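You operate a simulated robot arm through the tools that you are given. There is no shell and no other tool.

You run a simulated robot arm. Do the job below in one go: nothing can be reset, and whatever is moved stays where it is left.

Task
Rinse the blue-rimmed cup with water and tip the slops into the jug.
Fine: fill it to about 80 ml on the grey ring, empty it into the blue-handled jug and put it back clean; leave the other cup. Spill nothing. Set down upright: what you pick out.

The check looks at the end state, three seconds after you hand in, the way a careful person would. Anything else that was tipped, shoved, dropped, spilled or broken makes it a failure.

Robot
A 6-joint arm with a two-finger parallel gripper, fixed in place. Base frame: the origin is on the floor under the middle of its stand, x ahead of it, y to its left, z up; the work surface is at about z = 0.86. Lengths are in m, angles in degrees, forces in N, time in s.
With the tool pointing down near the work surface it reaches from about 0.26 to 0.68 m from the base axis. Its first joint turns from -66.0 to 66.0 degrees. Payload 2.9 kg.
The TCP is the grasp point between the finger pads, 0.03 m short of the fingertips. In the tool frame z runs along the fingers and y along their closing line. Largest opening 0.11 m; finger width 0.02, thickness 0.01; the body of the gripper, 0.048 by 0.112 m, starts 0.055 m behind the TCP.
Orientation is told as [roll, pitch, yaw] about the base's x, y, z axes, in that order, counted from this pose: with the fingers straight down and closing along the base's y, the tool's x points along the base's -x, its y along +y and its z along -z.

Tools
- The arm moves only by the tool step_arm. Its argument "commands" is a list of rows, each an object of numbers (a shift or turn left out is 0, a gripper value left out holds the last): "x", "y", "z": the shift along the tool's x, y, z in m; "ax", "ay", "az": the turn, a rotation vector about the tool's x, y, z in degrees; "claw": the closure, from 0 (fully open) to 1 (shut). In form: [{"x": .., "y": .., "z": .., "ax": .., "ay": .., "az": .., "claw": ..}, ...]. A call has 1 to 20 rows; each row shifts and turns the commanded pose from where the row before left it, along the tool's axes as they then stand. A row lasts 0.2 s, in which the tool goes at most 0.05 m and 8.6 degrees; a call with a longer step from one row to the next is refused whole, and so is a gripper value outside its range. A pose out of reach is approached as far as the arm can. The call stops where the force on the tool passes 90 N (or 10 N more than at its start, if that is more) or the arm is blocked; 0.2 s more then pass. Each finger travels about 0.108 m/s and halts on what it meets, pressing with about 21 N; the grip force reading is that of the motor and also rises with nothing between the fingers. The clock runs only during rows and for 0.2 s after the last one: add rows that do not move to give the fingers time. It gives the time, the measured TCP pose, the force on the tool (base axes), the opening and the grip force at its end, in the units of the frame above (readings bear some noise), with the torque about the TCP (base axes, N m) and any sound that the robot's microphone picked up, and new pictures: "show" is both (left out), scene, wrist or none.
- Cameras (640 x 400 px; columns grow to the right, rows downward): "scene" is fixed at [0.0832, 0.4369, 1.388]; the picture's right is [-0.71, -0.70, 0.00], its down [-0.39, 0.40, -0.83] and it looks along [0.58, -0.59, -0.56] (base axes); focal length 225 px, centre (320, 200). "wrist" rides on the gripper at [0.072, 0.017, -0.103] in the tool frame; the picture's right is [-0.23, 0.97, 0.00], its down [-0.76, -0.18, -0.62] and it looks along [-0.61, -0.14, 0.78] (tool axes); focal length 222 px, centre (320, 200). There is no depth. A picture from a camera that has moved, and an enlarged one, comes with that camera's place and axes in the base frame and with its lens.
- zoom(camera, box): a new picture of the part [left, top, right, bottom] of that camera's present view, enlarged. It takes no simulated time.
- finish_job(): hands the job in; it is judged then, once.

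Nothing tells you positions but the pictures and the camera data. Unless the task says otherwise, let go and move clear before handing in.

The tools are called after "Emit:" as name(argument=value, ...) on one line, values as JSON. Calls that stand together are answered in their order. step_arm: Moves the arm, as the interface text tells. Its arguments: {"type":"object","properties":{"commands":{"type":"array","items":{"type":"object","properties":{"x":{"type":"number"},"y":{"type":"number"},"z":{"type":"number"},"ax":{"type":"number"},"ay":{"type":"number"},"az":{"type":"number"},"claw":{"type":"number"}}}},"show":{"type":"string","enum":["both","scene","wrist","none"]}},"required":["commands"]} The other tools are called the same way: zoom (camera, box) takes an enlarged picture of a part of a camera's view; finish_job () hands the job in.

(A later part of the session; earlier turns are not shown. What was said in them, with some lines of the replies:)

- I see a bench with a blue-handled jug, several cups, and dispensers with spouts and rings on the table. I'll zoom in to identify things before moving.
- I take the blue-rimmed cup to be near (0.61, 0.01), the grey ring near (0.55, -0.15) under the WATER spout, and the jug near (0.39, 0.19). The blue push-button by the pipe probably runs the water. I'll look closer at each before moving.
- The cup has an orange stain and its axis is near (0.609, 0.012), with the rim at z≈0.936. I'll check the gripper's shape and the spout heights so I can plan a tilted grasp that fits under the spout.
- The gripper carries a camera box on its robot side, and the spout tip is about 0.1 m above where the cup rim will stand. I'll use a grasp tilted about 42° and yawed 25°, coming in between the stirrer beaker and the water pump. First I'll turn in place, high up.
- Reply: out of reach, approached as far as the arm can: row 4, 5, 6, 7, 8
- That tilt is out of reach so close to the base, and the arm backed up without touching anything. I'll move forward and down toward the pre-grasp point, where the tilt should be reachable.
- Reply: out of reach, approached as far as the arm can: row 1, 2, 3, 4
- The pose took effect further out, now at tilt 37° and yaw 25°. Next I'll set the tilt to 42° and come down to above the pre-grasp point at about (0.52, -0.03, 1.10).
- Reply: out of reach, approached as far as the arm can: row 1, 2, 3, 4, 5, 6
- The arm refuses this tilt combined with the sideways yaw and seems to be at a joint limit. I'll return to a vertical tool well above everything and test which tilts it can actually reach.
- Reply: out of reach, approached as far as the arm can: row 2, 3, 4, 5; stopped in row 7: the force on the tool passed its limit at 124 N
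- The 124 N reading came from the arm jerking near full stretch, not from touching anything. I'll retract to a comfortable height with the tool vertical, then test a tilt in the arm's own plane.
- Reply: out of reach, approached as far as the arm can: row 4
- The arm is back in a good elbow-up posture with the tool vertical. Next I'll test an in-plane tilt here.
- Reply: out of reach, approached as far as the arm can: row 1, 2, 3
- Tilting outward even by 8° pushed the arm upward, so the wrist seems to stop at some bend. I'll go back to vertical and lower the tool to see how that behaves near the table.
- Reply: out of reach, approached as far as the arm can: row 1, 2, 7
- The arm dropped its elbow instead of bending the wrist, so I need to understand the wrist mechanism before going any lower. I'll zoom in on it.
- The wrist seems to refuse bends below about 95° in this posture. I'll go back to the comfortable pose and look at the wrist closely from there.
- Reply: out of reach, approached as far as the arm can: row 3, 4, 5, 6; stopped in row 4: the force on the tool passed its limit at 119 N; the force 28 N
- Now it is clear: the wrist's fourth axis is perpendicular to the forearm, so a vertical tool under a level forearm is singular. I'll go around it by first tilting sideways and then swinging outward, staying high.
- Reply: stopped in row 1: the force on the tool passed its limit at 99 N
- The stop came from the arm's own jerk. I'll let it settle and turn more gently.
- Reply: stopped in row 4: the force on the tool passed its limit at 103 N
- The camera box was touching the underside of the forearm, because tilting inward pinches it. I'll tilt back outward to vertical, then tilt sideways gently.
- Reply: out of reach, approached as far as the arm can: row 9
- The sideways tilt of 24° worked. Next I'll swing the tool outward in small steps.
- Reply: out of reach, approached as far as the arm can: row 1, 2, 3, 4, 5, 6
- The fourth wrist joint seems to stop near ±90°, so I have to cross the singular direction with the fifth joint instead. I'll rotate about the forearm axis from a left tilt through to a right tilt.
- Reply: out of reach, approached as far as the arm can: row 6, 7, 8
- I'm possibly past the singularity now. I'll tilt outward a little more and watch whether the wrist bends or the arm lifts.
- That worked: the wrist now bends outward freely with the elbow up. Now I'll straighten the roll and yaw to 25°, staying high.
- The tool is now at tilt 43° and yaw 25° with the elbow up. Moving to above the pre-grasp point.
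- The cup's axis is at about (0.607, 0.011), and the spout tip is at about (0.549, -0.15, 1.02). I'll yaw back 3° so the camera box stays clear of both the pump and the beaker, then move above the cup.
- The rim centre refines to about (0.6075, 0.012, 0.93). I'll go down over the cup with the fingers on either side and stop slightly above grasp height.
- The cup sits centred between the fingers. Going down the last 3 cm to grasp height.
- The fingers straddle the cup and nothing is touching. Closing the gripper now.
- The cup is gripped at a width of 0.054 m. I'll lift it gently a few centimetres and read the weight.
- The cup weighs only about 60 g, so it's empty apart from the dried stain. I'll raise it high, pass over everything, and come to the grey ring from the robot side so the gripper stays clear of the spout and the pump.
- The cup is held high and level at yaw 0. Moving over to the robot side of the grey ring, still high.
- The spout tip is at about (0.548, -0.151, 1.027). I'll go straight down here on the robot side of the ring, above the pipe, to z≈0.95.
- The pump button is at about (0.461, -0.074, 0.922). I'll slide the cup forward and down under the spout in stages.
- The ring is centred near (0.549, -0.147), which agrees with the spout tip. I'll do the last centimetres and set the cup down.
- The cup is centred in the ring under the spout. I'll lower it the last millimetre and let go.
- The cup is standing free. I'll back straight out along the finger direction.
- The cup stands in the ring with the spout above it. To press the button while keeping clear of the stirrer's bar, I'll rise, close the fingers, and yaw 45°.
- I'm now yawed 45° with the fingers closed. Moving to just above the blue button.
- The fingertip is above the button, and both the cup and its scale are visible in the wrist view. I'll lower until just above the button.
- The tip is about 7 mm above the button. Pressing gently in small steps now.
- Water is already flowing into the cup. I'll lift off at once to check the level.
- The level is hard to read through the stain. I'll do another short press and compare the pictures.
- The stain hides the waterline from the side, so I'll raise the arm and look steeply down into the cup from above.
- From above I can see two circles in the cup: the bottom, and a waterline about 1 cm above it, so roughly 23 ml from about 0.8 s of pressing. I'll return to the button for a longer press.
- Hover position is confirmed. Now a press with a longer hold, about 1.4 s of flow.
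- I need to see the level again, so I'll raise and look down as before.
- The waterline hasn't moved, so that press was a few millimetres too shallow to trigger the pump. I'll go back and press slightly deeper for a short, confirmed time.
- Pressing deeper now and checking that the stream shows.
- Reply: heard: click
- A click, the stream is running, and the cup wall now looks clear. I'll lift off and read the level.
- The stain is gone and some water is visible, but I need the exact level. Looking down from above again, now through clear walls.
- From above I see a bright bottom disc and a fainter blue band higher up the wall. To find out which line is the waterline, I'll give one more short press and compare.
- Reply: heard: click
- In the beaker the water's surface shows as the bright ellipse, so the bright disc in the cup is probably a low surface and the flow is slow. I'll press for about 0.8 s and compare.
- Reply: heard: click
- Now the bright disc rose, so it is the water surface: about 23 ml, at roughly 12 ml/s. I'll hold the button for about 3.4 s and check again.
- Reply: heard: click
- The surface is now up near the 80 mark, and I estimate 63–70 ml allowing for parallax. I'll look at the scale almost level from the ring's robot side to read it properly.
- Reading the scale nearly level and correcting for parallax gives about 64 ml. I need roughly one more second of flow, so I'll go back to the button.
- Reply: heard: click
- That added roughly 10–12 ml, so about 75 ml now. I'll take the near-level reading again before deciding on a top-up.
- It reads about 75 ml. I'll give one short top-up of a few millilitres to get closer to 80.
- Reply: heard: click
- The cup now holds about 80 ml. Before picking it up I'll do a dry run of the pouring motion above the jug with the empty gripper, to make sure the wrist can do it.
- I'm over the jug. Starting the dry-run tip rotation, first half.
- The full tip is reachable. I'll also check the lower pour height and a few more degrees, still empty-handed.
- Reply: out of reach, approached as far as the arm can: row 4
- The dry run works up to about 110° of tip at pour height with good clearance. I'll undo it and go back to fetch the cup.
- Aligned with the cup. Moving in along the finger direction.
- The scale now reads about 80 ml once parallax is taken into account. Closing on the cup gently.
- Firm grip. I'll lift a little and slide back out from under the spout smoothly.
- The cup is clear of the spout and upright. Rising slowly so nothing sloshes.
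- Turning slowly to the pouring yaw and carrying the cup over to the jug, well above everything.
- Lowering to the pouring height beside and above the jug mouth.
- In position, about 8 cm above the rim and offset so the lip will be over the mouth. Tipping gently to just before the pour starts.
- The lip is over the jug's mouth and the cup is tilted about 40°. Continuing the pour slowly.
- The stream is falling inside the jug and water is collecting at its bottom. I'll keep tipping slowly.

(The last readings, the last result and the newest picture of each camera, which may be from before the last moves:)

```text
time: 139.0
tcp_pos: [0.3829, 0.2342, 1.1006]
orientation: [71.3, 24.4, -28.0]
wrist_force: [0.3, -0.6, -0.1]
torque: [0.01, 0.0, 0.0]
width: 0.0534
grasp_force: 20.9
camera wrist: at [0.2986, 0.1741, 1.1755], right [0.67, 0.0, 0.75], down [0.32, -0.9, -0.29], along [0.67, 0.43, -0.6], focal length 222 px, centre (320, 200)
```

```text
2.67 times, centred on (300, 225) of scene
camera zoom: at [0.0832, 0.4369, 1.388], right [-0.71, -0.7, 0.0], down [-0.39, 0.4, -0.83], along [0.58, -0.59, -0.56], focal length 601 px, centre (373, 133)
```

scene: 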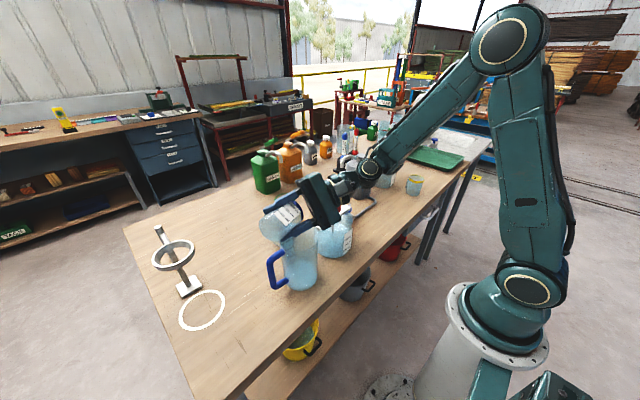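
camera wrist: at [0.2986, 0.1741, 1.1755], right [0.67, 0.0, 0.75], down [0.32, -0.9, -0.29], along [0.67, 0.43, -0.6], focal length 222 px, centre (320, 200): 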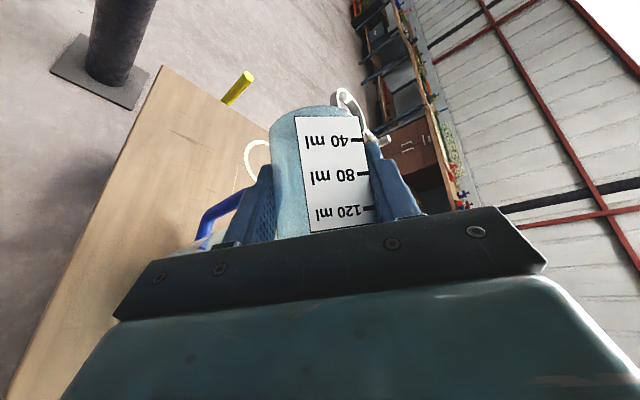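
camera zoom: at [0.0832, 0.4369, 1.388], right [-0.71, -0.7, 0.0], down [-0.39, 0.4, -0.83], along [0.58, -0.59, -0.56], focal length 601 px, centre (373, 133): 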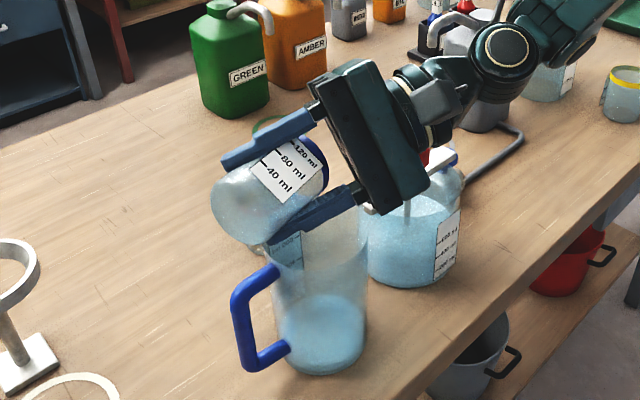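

Nearly all of it is out. Tipping to about 106° and holding to let it drain.

Emit:
step_arm(commands=[{"ax": -1.9, "ay": 1.5, "az": 1.77}, {"ax": -1.9, "ay": 1.5, "az": 1.77}, {"ax": -1.9, "ay": 1.5, "az": 1.77}, {"ax": -1.9, "ay": 1.5, "az": 1.77}, {}, {}, {}, {}, {}, {}, {}, {}], show="both")

Emit:
zoom(camera="scene", box=[240, 150, 360, 300])

Emit:
zoom(camera="wrist", box=[190, 80, 430, 260])

```text
time: 141.6
tcp_pos: [0.3809, 0.2352, 1.0983]
orientation: [81.1, 32.6, -23.2]
wrist_force: [1.3, 0.3, -0.5]
torque: [-0.01, 0.0, -0.03]
width: 0.0533
grasp_force: 21.5
camera wrist: at [0.3017, 0.1601, 1.1676], right [0.71, -0.14, 0.69], down [0.3, -0.83, -0.48], along [0.64, 0.54, -0.55], focal length 222 px, centre (320, 200)
```

scene: 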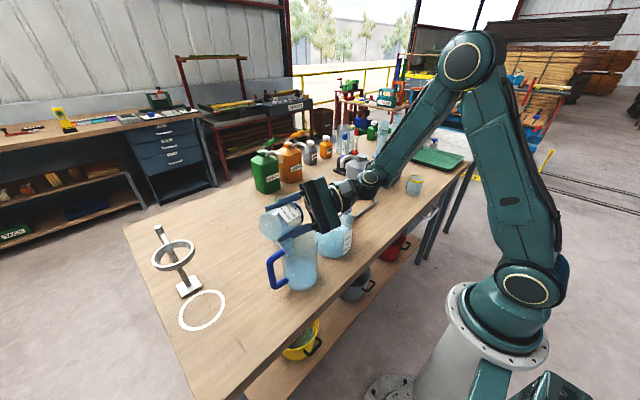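
wrist: 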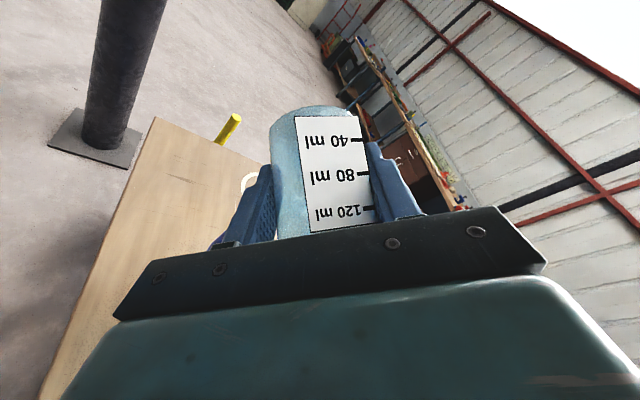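

```text
2.67 times, centred on (300, 225) of scene
camera zoom: at [0.0832, 0.4369, 1.388], right [-0.71, -0.7, 0.0], down [-0.39, 0.4, -0.83], along [0.58, -0.59, -0.56], focal length 601 px, centre (373, 133)
```

zoom: 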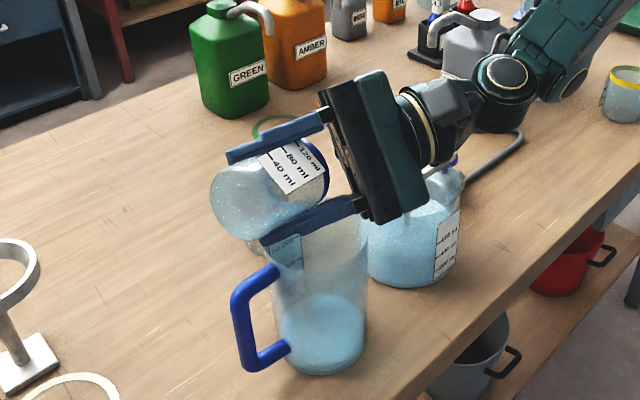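

```text
2.22 times, centred on (310, 170) of wrist
camera zoom: at [0.3017, 0.1601, 1.1676], right [0.71, -0.14, 0.69], down [0.3, -0.83, -0.48], along [0.64, 0.54, -0.55], focal length 494 px, centre (342, 267)
```

zoom: 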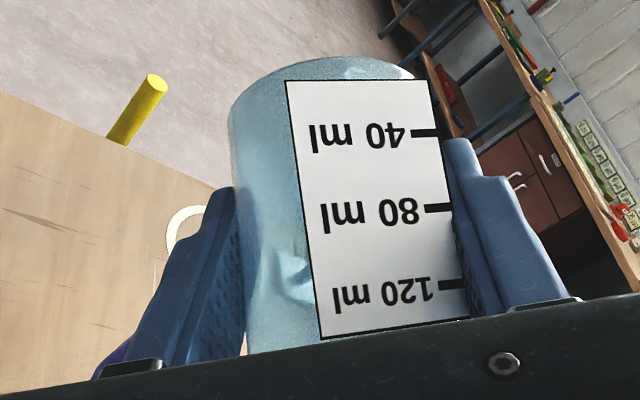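

Emit:
step_arm(commands=[{"ax": -1.9, "ay": 1.5, "az": 1.77}, {}, {"ax": 2.53, "ay": -2.0, "az": -2.36}, {"ax": -2.53, "ay": 2.0, "az": 2.36}, {}, {}, {}, {}], show="scene")

Emit:
zoom(camera="scene", box=[254, 190, 326, 250])

Emit:
zoom(camera="scene", box=[240, 220, 330, 310])

```text
time: 143.4
tcp_pos: [0.3805, 0.234, 1.1015]
orientation: [83.9, 34.6, -21.8]
wrist_force: [0.2, -0.1, 0.1]
torque: [-0.02, 0.01, -0.01]
width: 0.0533
grasp_force: 21.0
```

scene: 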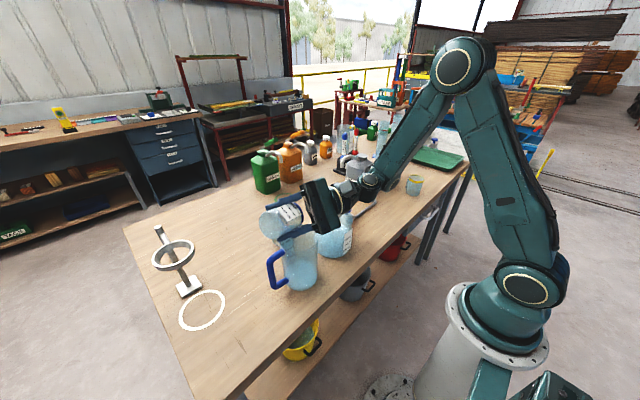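

```text
6.67 times, centred on (290, 220) of scene
camera zoom: at [0.0832, 0.4369, 1.388], right [-0.71, -0.7, 0.0], down [-0.39, 0.4, -0.83], along [0.58, -0.59, -0.56], focal length 1502 px, centre (520, 67)
```

zoom: 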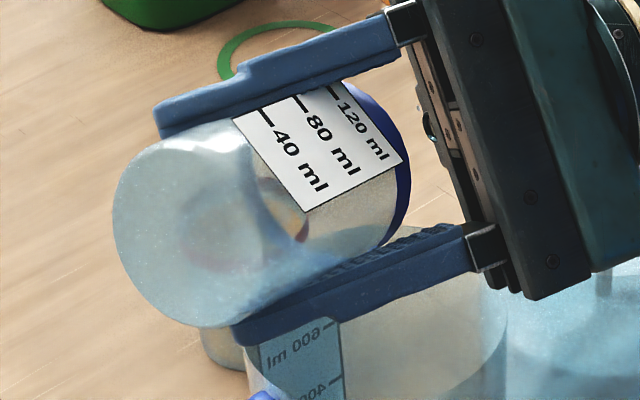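

```text
4.44 times, centred on (285, 265) of scene
camera zoom: at [0.0832, 0.4369, 1.388], right [-0.71, -0.7, 0.0], down [-0.39, 0.4, -0.83], along [0.58, -0.59, -0.56], focal length 1001 px, centre (476, -89)
```

zoom: 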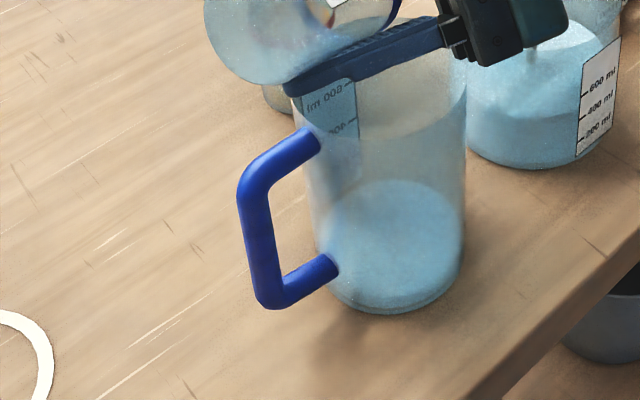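

The cup is empty and the jug holds the rinse water, with no spill visible on the table. Raising and turning the cup back upright.

Emit:
step_arm(commands=[{"x": 0.0156, "y": 0.0225, "z": -0.0023}, {"x": 0.0156, "y": 0.0225, "z": -0.0023}, {"ax": 3.48, "ay": -2.75, "az": -3.25}, {"ax": 3.48, "ay": -2.75, "az": -3.25}, {"ax": 3.48, "ay": -2.75, "az": -3.25}, {"ax": 3.48, "ay": -2.75, "az": -3.25}, {"ax": 3.48, "ay": -2.75, "az": -3.25}, {"ax": 3.48, "ay": -2.75, "az": -3.25}, {"ax": 3.48, "ay": -2.75, "az": -3.25}, {"ax": 3.48, "ay": -2.75, "az": -3.25}, {"ax": 3.48, "ay": -2.75, "az": -3.25}, {"ax": 3.48, "ay": -2.75, "az": -3.25}, {"ax": 3.48, "ay": -2.75, "az": -3.25}, {"ax": 3.48, "ay": -2.75, "az": -3.25}, {"ax": 3.48, "ay": -2.75, "az": -3.25}, {"ax": 3.48, "ay": -2.75, "az": -3.25}, {"ax": 3.48, "ay": -2.75, "az": -3.25}, {"ax": 3.48, "ay": -2.75, "az": -3.25}, {"ax": 3.48, "ay": -2.75, "az": -3.25}, {}], show="none")

```text
time: 147.6
tcp_pos: [0.3793, 0.2349, 1.1554]
orientation: [16.0, -34.1, -21.9]
wrist_force: [-0.3, -0.1, -0.4]
torque: [-0.02, -0.03, 0.0]
width: 0.0532
grasp_force: 20.9
```

Emit:
step_arm(commands=[{"ax": 3.44, "ay": -2.72, "az": -3.2}, {"ax": 3.44, "ay": -2.72, "az": -3.2}, {"ax": 3.44, "ay": -2.72, "az": -3.2}, {}, {}], show="both")

Emit:
zoom(camera="wrist", box=[230, 80, 420, 240])

```text
time: 148.8
tcp_pos: [0.3806, 0.2343, 1.1556]
orientation: [-1.2, -43.5, -11.0]
wrist_force: [1.3, 0.0, -0.1]
torque: [-0.01, -0.01, 0.0]
width: 0.0533
grasp_force: 21.2
camera wrist: at [0.2638, 0.2768, 1.1809], right [0.36, 0.92, 0.14], down [0.09, -0.19, 0.98], along [0.93, -0.34, -0.15], focal length 222 px, centre (320, 200)
```

scene: 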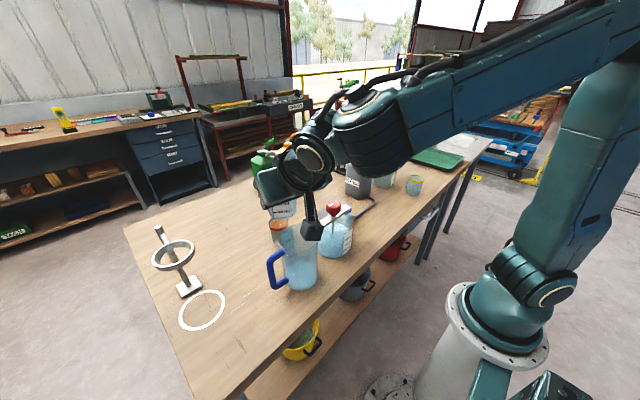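
wrist: 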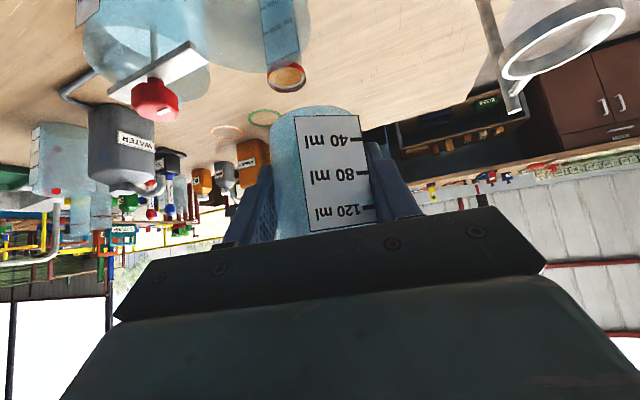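

```text
2.50 times, centred on (325, 160) of wrist
camera zoom: at [0.2638, 0.2768, 1.1809], right [0.36, 0.92, 0.14], down [0.09, -0.19, 0.98], along [0.93, -0.34, -0.15], focal length 555 px, centre (308, 300)
```

zoom: 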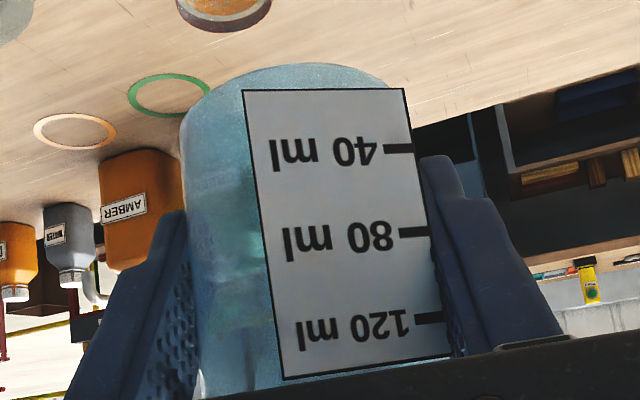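

The cup is upright again, has not slipped in the grip, and is clear and empty. Levelling the tool and carrying the cup back high toward its original spot.

Emit:
step_arm(commands=[{"ax": -1.0, "ay": 0.6}, {"x": -0.0234, "y": -0.0221, "z": 0.0228}, {"x": -0.0234, "y": -0.0221, "z": 0.0228}, {"x": -0.0234, "y": -0.0221, "z": 0.0228}, {"x": -0.0234, "y": -0.0221, "z": 0.0228}, {"x": -0.0234, "y": -0.0221, "z": 0.0228}, {"x": -0.0234, "y": -0.0221, "z": 0.0228}, {"x": -0.0234, "y": -0.0221, "z": 0.0228}, {"x": -0.0234, "y": -0.0221, "z": 0.0228}, {"ax": -3.75, "az": -4.03}, {"ax": -3.75, "az": -4.03}, {"ax": -3.75, "az": -4.03}, {"ax": -3.75, "az": -4.03}, {"ax": -3.75, "az": -4.03}, {"ax": -3.75, "az": -4.03}, {}], show="both")

```text
time: 152.2
tcp_pos: [0.6031, 0.0096, 1.1481]
orientation: [0.0, -42.8, 21.9]
wrist_force: [0.1, 0.9, -0.3]
torque: [0.02, -0.01, -0.03]
width: 0.0534
grasp_force: 20.9
camera wrist: at [0.4822, -0.0205, 1.1761], right [-0.21, 0.97, 0.15], down [0.19, -0.11, 0.97], along [0.96, 0.23, -0.16], focal length 222 px, centre (320, 200)
```

scene: 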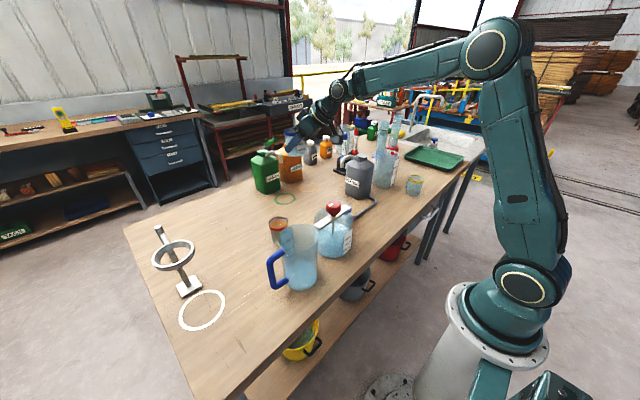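
wrist: 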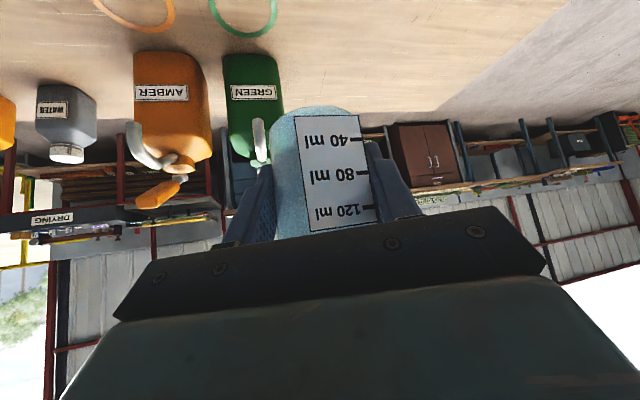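

Straight above the original spot. Descending to just above the table.

Emit:
step_arm(commands=[{"x": 0.0246, "y": 0.0002, "z": 0.0268}, {"x": 0.0246, "y": 0.0002, "z": 0.0268}, {"x": 0.0246, "y": 0.0002, "z": 0.0268}, {"x": 0.0246, "y": 0.0002, "z": 0.0268}, {"x": 0.0246, "y": 0.0002, "z": 0.0268}, {"x": 0.0246, "y": 0.0002, "z": 0.0268}, {}, {}], show="both")

Emit:
zoom(camera="scene", box=[260, 160, 388, 240])

```text
time: 154.0
tcp_pos: [0.602, 0.012, 0.9305]
orientation: [0.0, -42.8, 21.8]
wrist_force: [0.1, -0.6, 0.1]
torque: [-0.01, 0.0, 0.04]
width: 0.0536
grasp_force: 21.5
camera wrist: at [0.4821, -0.018, 0.958], right [-0.21, 0.97, 0.15], down [0.19, -0.11, 0.97], along [0.96, 0.23, -0.16], focal length 222 px, centre (320, 200)
```

scene: 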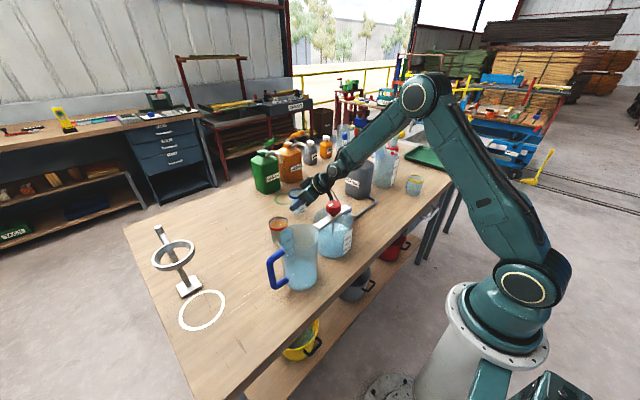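
wrist: 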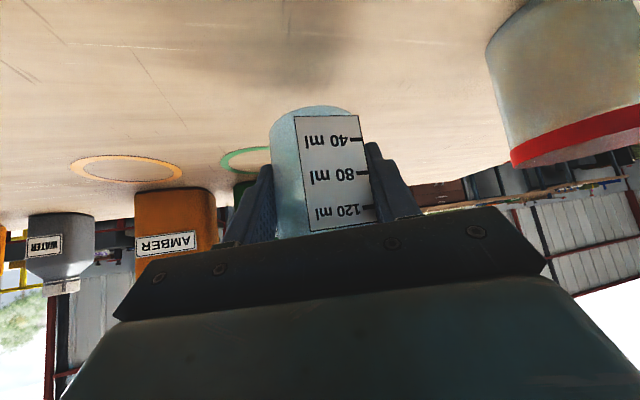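

```text
5.00 times, centred on (324, 200) of scene
camera zoom: at [0.0832, 0.4369, 1.388], right [-0.71, -0.7, 0.0], down [-0.39, 0.4, -0.83], along [0.58, -0.59, -0.56], focal length 1126 px, centre (300, 200)
```

zoom: 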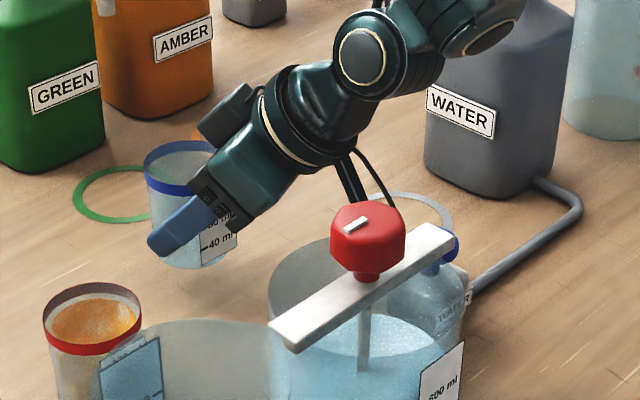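

Emit:
step_arm(commands=[{"x": 0.0066, "y": -0.0005, "z": 0.0078}, {"x": 0.0066, "y": -0.0005, "z": 0.0078}, {"x": 0.0063, "y": -0.0004, "z": 0.0074}, {}, {}], show="wrist")

```text
time: 155.2
tcp_pos: [0.6049, 0.0111, 0.9007]
orientation: [-0.2, -43.0, 21.8]
wrist_force: [-0.8, 0.8, 10.1]
torque: [0.0, -0.08, -0.01]
width: 0.0529
grasp_force: 21.3
camera wrist: at [0.4847, -0.019, 0.9279], right [-0.21, 0.97, 0.15], down [0.19, -0.11, 0.98], along [0.96, 0.23, -0.16], focal length 222 px, centre (320, 200)
```

wrist: 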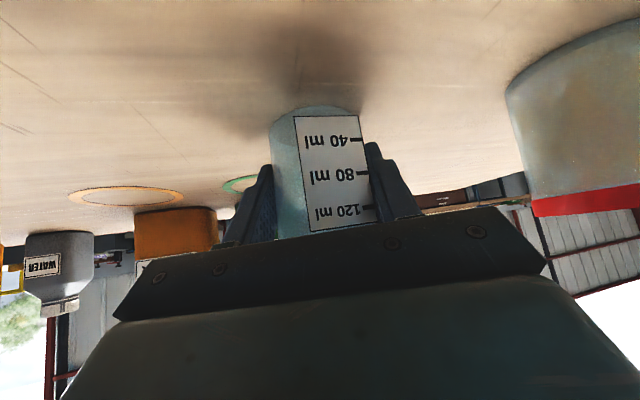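

The cup is on the table with light contact. Releasing it and backing out along the finger direction.

Emit:
step_arm(commands=[{"x": -0.0004, "z": -0.0004}, {}, {"claw": 0.45}, {"claw": 0.35}, {"claw": 0.25}, {}], show="wrist")

Emit:
step_arm(commands=[{"z": -0.015}, {"z": -0.03}, {"z": -0.035}, {"z": -0.035}, {}], show="both")

Emit:
zoom(camera="scene", box=[260, 160, 388, 240])

```text
time: 156.6
tcp_pos: [0.6049, 0.0117, 0.9003]
orientation: [0.1, -42.8, 21.9]
wrist_force: [-0.5, 0.1, 0.1]
torque: [-0.01, 0.01, -0.01]
width: 0.0827
grasp_force: 0.1
camera wrist: at [0.4841, -0.0193, 0.9281], right [-0.21, 0.97, 0.15], down [0.19, -0.11, 0.97], along [0.96, 0.23, -0.16], focal length 222 px, centre (320, 200)
```

wrist: 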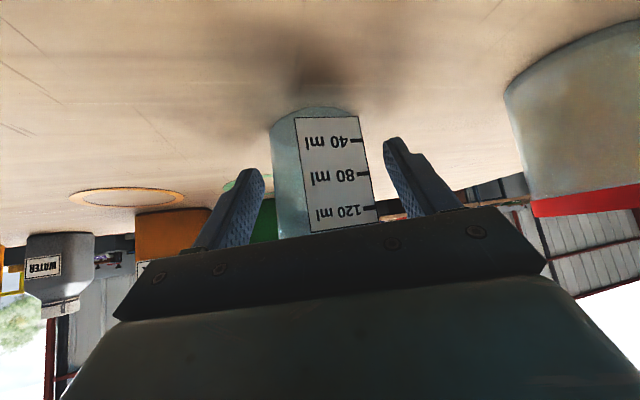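

```text
time: 157.3
tcp_pos: [0.5806, 0.0005, 0.9438]
orientation: [-1.4, -44.5, 22.6]
wrist_force: [34.4, 5.4, -22.1]
torque: [0.36, -2.37, 0.05]
width: 0.0825
grasp_force: 0.0
stopped in row 3: the force on the tool passed its limit at 155 N (the readings are from after the stop); the commanded pose is now the measured one
camera wrist: at [0.4592, -0.0302, 0.9677], right [-0.21, 0.97, 0.14], down [0.16, -0.11, 0.98], along [0.96, 0.23, -0.13], focal length 222 px, centre (320, 200)
```

scene: 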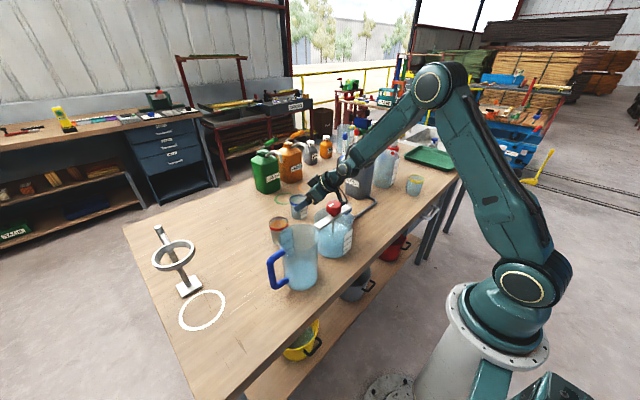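
wrist: 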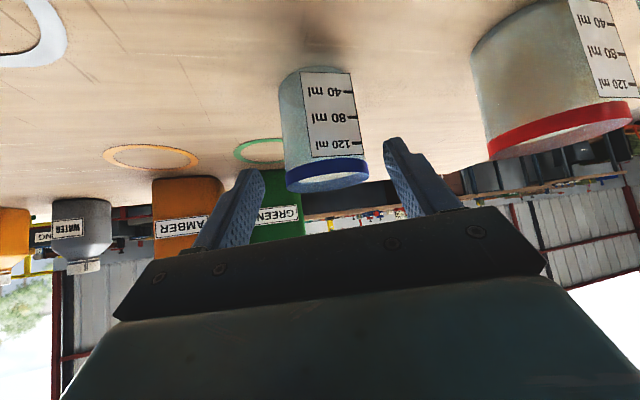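

```text
5.00 times, centred on (324, 200) of scene
camera zoom: at [0.0844, 0.437, 1.3878], right [-0.71, -0.7, 0.0], down [-0.39, 0.4, -0.83], along [0.58, -0.59, -0.56], focal length 1126 px, centre (300, 200)
```

zoom: 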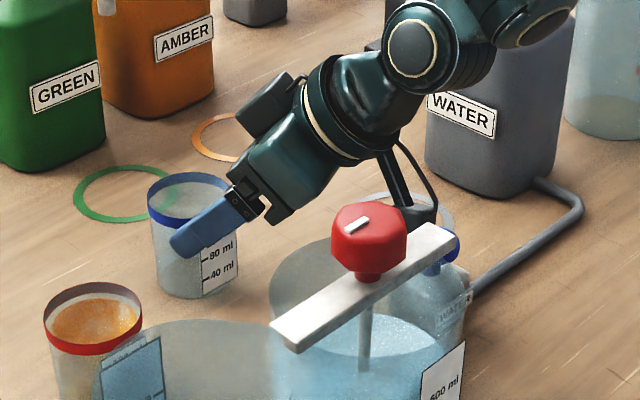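

The back of the tool has hit something behind it, most likely the end of the stirrer's bar. I'll ease forward straight away to release the contact and see what moved.

Emit:
step_arm(commands=[{"z": 0.006}, {"z": 0.008}, {}], show="both")

Emit:
zoom(camera="scene", box=[260, 160, 388, 260])

Emit:
zoom(camera="scene", box=[300, 190, 380, 270])

```text
time: 158.2
tcp_pos: [0.5852, 0.005, 0.9319]
orientation: [-0.9, -44.1, 22.4]
wrist_force: [-0.3, 0.2, 0.0]
torque: [-0.02, 0.0, -0.01]
width: 0.0824
grasp_force: 0.1
camera wrist: at [0.4649, -0.0264, 0.9569], right [-0.21, 0.97, 0.15], down [0.17, -0.11, 0.98], along [0.96, 0.23, -0.14], focal length 222 px, centre (320, 200)
```

scene: 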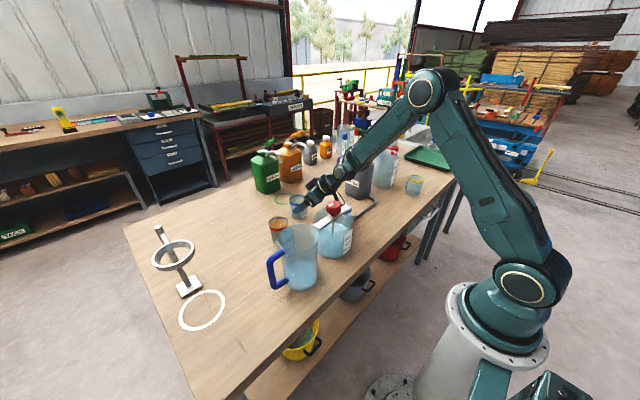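
wrist: 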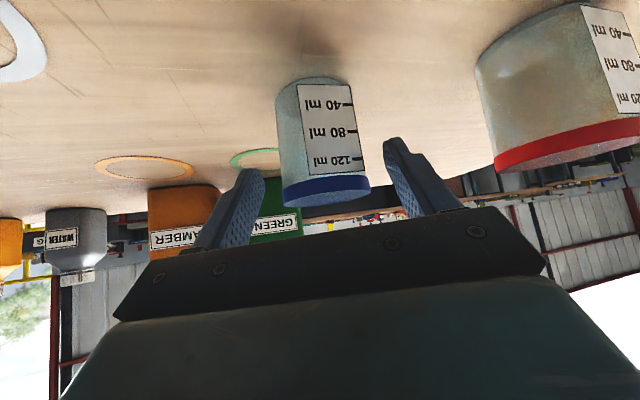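

```text
4.00 times, centred on (324, 210) of scene
camera zoom: at [0.0832, 0.4369, 1.388], right [-0.71, -0.7, 0.0], down [-0.39, 0.4, -0.83], along [0.58, -0.59, -0.56], focal length 901 px, centre (304, 160)
```

zoom: 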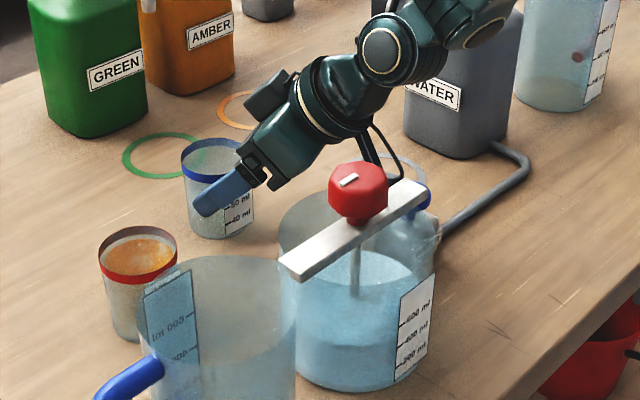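

```text
5.00 times, centred on (340, 230) of scene
camera zoom: at [0.0832, 0.4369, 1.388], right [-0.71, -0.7, 0.0], down [-0.39, 0.4, -0.83], along [0.58, -0.59, -0.56], focal length 1126 px, centre (220, 50)
```

zoom: 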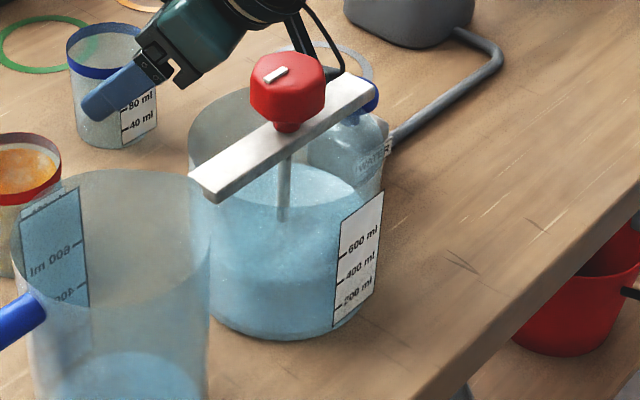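

Emit:
zoom(camera="scene", box=[260, 160, 388, 240])

Emit:
zoom(camera="scene", box=[140, 180, 380, 330])

Emit:
zoom(camera="scene", box=[310, 160, 400, 235])

```text
5.00 times, centred on (324, 200) of scene
camera zoom: at [0.0832, 0.4369, 1.388], right [-0.71, -0.7, 0.0], down [-0.39, 0.4, -0.83], along [0.58, -0.59, -0.56], focal length 1126 px, centre (300, 200)
```

zoom: 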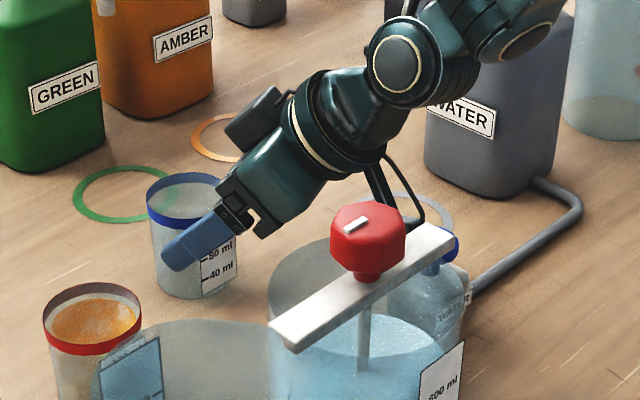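

```text
2.67 times, centred on (260, 255) of scene
camera zoom: at [0.0832, 0.4369, 1.388], right [-0.71, -0.7, 0.0], down [-0.39, 0.4, -0.83], along [0.58, -0.59, -0.56], focal length 601 px, centre (480, 53)
```

zoom: 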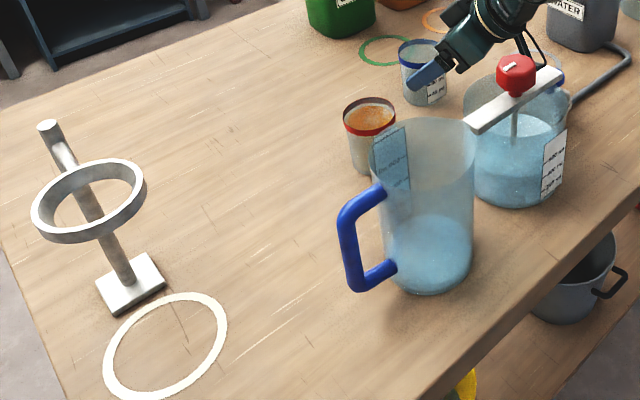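

```text
5.33 times, centred on (355, 198) of scene
camera zoom: at [0.0832, 0.4369, 1.388], right [-0.71, -0.7, 0.0], down [-0.39, 0.4, -0.83], along [0.58, -0.59, -0.56], focal length 1201 px, centre (133, 213)
```

zoom: 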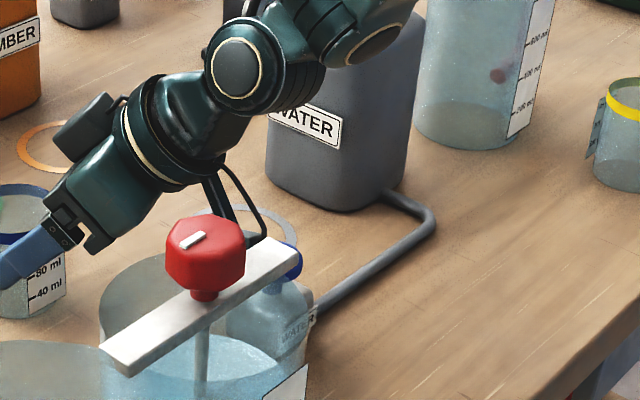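

Contact is released, and comparing with the pictures from the start, nothing has moved: the bar, beaker and pump are all in the same place. I'll move forward around the cup again with open fingers, level the tool, and leave straight up, which is the path that was clear on the way in.

Emit:
step_arm(commands=[{"claw": 0.1}, {"claw": 0}, {"x": 0.0033, "y": -0.0007, "z": 0.0177}, {"x": 0.0033, "y": -0.0008, "z": 0.0177}, {"ax": -0.9, "ay": 1.2}, {}], show="wrist")

```text
time: 159.6
tcp_pos: [0.6042, 0.007, 0.9028]
orientation: [0.0, -42.9, 22.4]
wrist_force: [0.5, -0.7, -0.7]
torque: [-0.01, -0.01, 0.01]
width: 0.11
grasp_force: 0.0
camera wrist: at [0.4843, -0.0235, 0.9311], right [-0.22, 0.96, 0.15], down [0.19, -0.11, 0.97], along [0.96, 0.24, -0.16], focal length 222 px, centre (320, 200)
```

wrist: 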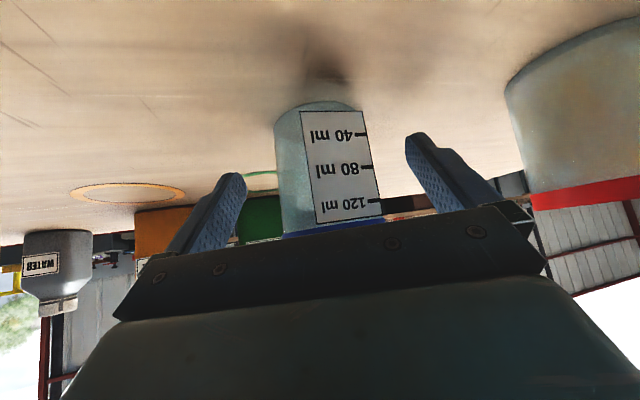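

Emit:
step_arm(commands=[{"x": -0.0102, "z": -0.011}, {"x": -0.0136, "z": -0.0147}, {"x": -0.0136, "z": -0.0147}, {"x": -0.0136, "z": -0.0147}, {}], show="both")

```text
time: 160.8
tcp_pos: [0.6045, 0.0082, 0.9787]
orientation: [0.1, -42.9, 22.4]
wrist_force: [-0.6, -0.1, -0.5]
torque: [0.01, 0.03, -0.02]
width: 0.1103
grasp_force: 0.1
camera wrist: at [0.4844, -0.0233, 1.007], right [-0.22, 0.96, 0.15], down [0.19, -0.11, 0.97], along [0.96, 0.24, -0.16], focal length 222 px, centre (320, 200)
```

scene: 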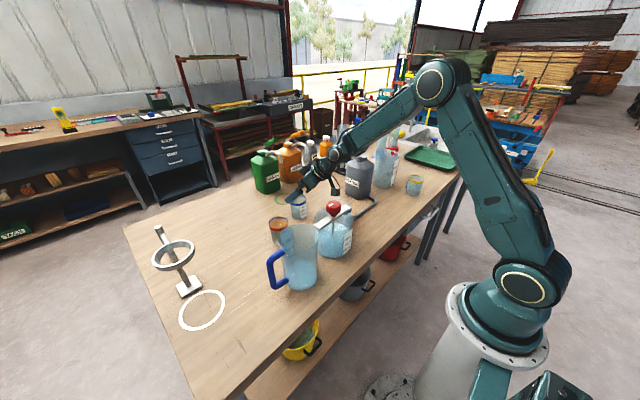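
wrist: 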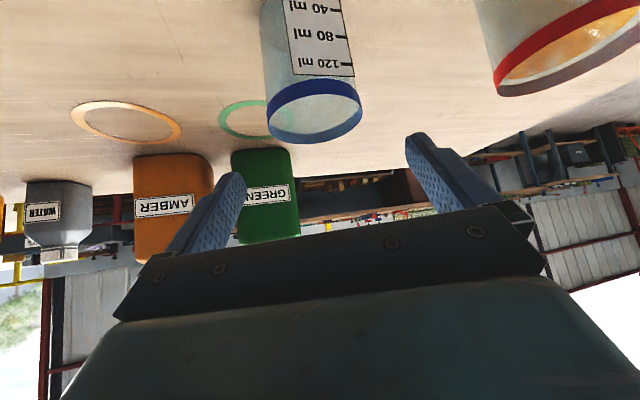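

Clear of the cup. Going up further to a safe height and checking the whole table.

Emit:
step_arm(commands=[{"x": -0.0194, "z": -0.0209}, {"x": -0.0194, "z": -0.0209}, {"x": -0.0194, "z": -0.0209}, {"x": -0.0194, "z": -0.0209}, {"x": -0.0194, "z": -0.0209}, {"x": -0.0194, "z": -0.0209}, {}], show="both")

Emit:
zoom(camera="scene", box=[240, 110, 440, 235])

Emit:
zoom(camera="scene", box=[260, 180, 340, 230])

Emit:
zoom(camera="scene", box=[256, 210, 352, 300])

Emit:
zoom(camera="scene", box=[310, 160, 400, 235])

```text
time: 162.3
tcp_pos: [0.6019, 0.0083, 1.1513]
orientation: [0.0, -42.9, 22.3]
wrist_force: [-0.4, 1.1, 0.3]
torque: [0.01, 0.01, -0.01]
width: 0.1099
grasp_force: 0.0
camera wrist: at [0.482, -0.0235, 1.1786], right [-0.22, 0.96, 0.15], down [0.19, -0.11, 0.98], along [0.96, 0.24, -0.16], focal length 222 px, centre (320, 200)
```

scene: 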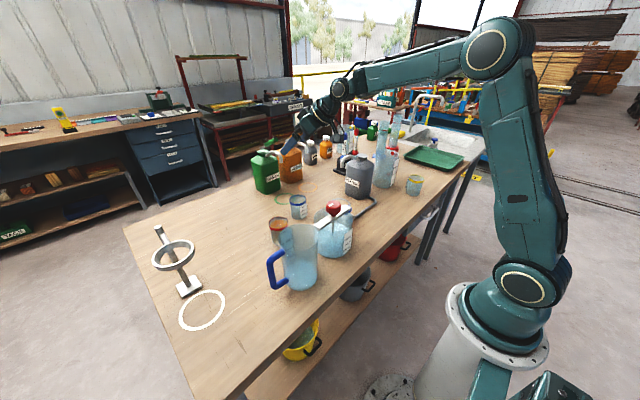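
wrist: 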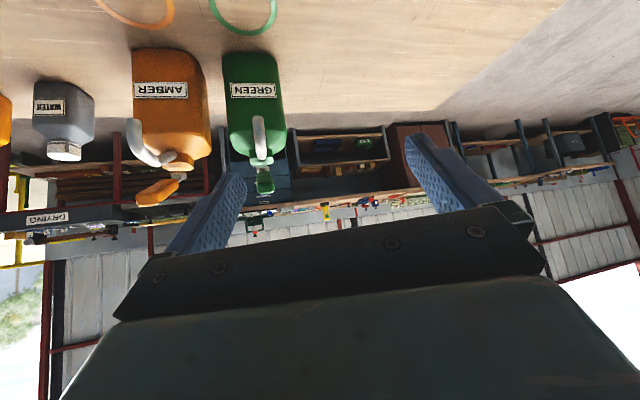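

```text
3.20 times, centred on (340, 172) of scene
camera zoom: at [0.0832, 0.4369, 1.388], right [-0.71, -0.7, 0.0], down [-0.39, 0.4, -0.83], along [0.58, -0.59, -0.56], focal length 721 px, centre (256, 288)
```

zoom: 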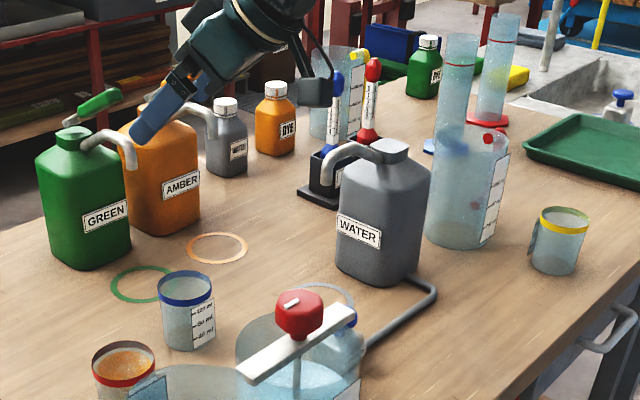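

```text
8.00 times, centred on (300, 205) of scene
camera zoom: at [0.0832, 0.4369, 1.388], right [-0.71, -0.7, 0.0], down [-0.39, 0.4, -0.83], along [0.58, -0.59, -0.56], focal length 1802 px, centre (480, 160)
```

zoom: 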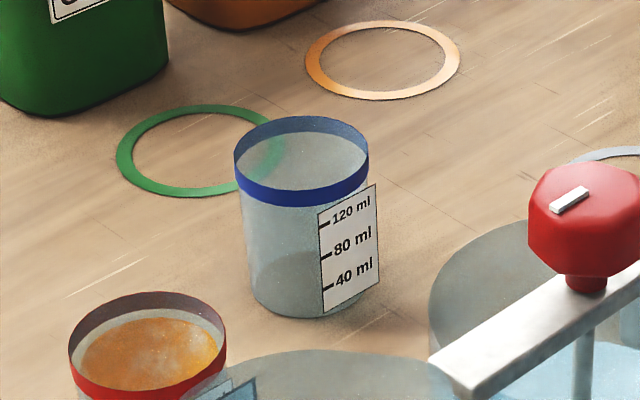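

```text
4.44 times, centred on (304, 255) of scene
camera zoom: at [0.0832, 0.4369, 1.388], right [-0.71, -0.7, 0.0], down [-0.39, 0.4, -0.83], along [0.58, -0.59, -0.56], focal length 1001 px, centre (391, -44)
```

zoom: 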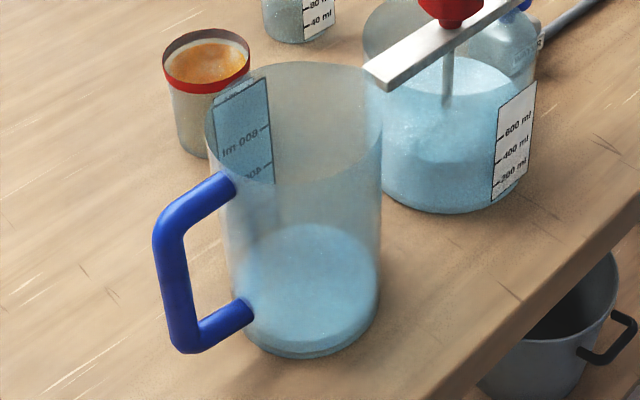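

```text
5.33 times, centred on (355, 198) of scene
camera zoom: at [0.0832, 0.4369, 1.388], right [-0.71, -0.7, 0.0], down [-0.39, 0.4, -0.83], along [0.58, -0.59, -0.56], focal length 1201 px, centre (133, 213)
```

zoom: 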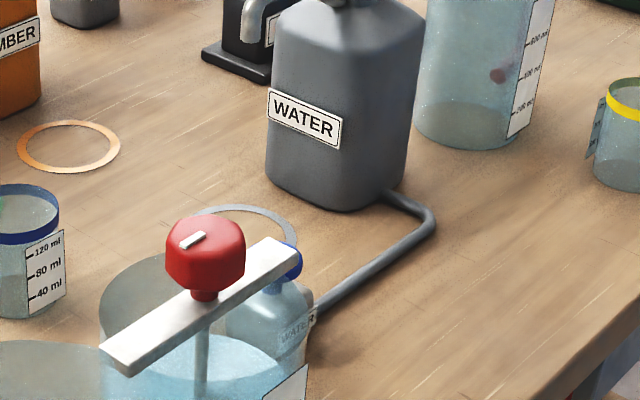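

The blue-rimmed cup stands upright, clean and empty at its original spot. The slops are in the jug, the other items match the starting pictures, and I see no spills. The arm is well clear, so I'm handing in.

Emit:
finish_job()

```text
The job is handed in.
```

The blue-rimmed cup is rinsed, emptied into the blue-handled jug and back at its original spot, upright and clean. The job is handed in, and I have not seen the check's result.

- **Fill:** I filled it on the grey ring to about 80 ml, read from the cup's scale and corrected for the viewing angle. The orange stain came off during filling.
- **Pour:** All the water went into the jug. I saw no spill on the table.
- **Return:** The cup stands about 3 mm from where it started. I left the red-rimmed cup alone.

**Collision:** while backing away after setting the cup down, the tool hit something behind it, most likely the end of the stirrer's bar. The force peaked at about 155 N. I eased off at once and compared the pictures with those from the start. The bar, beaker, pump and cups showed no movement, and nothing was tipped or spilled.
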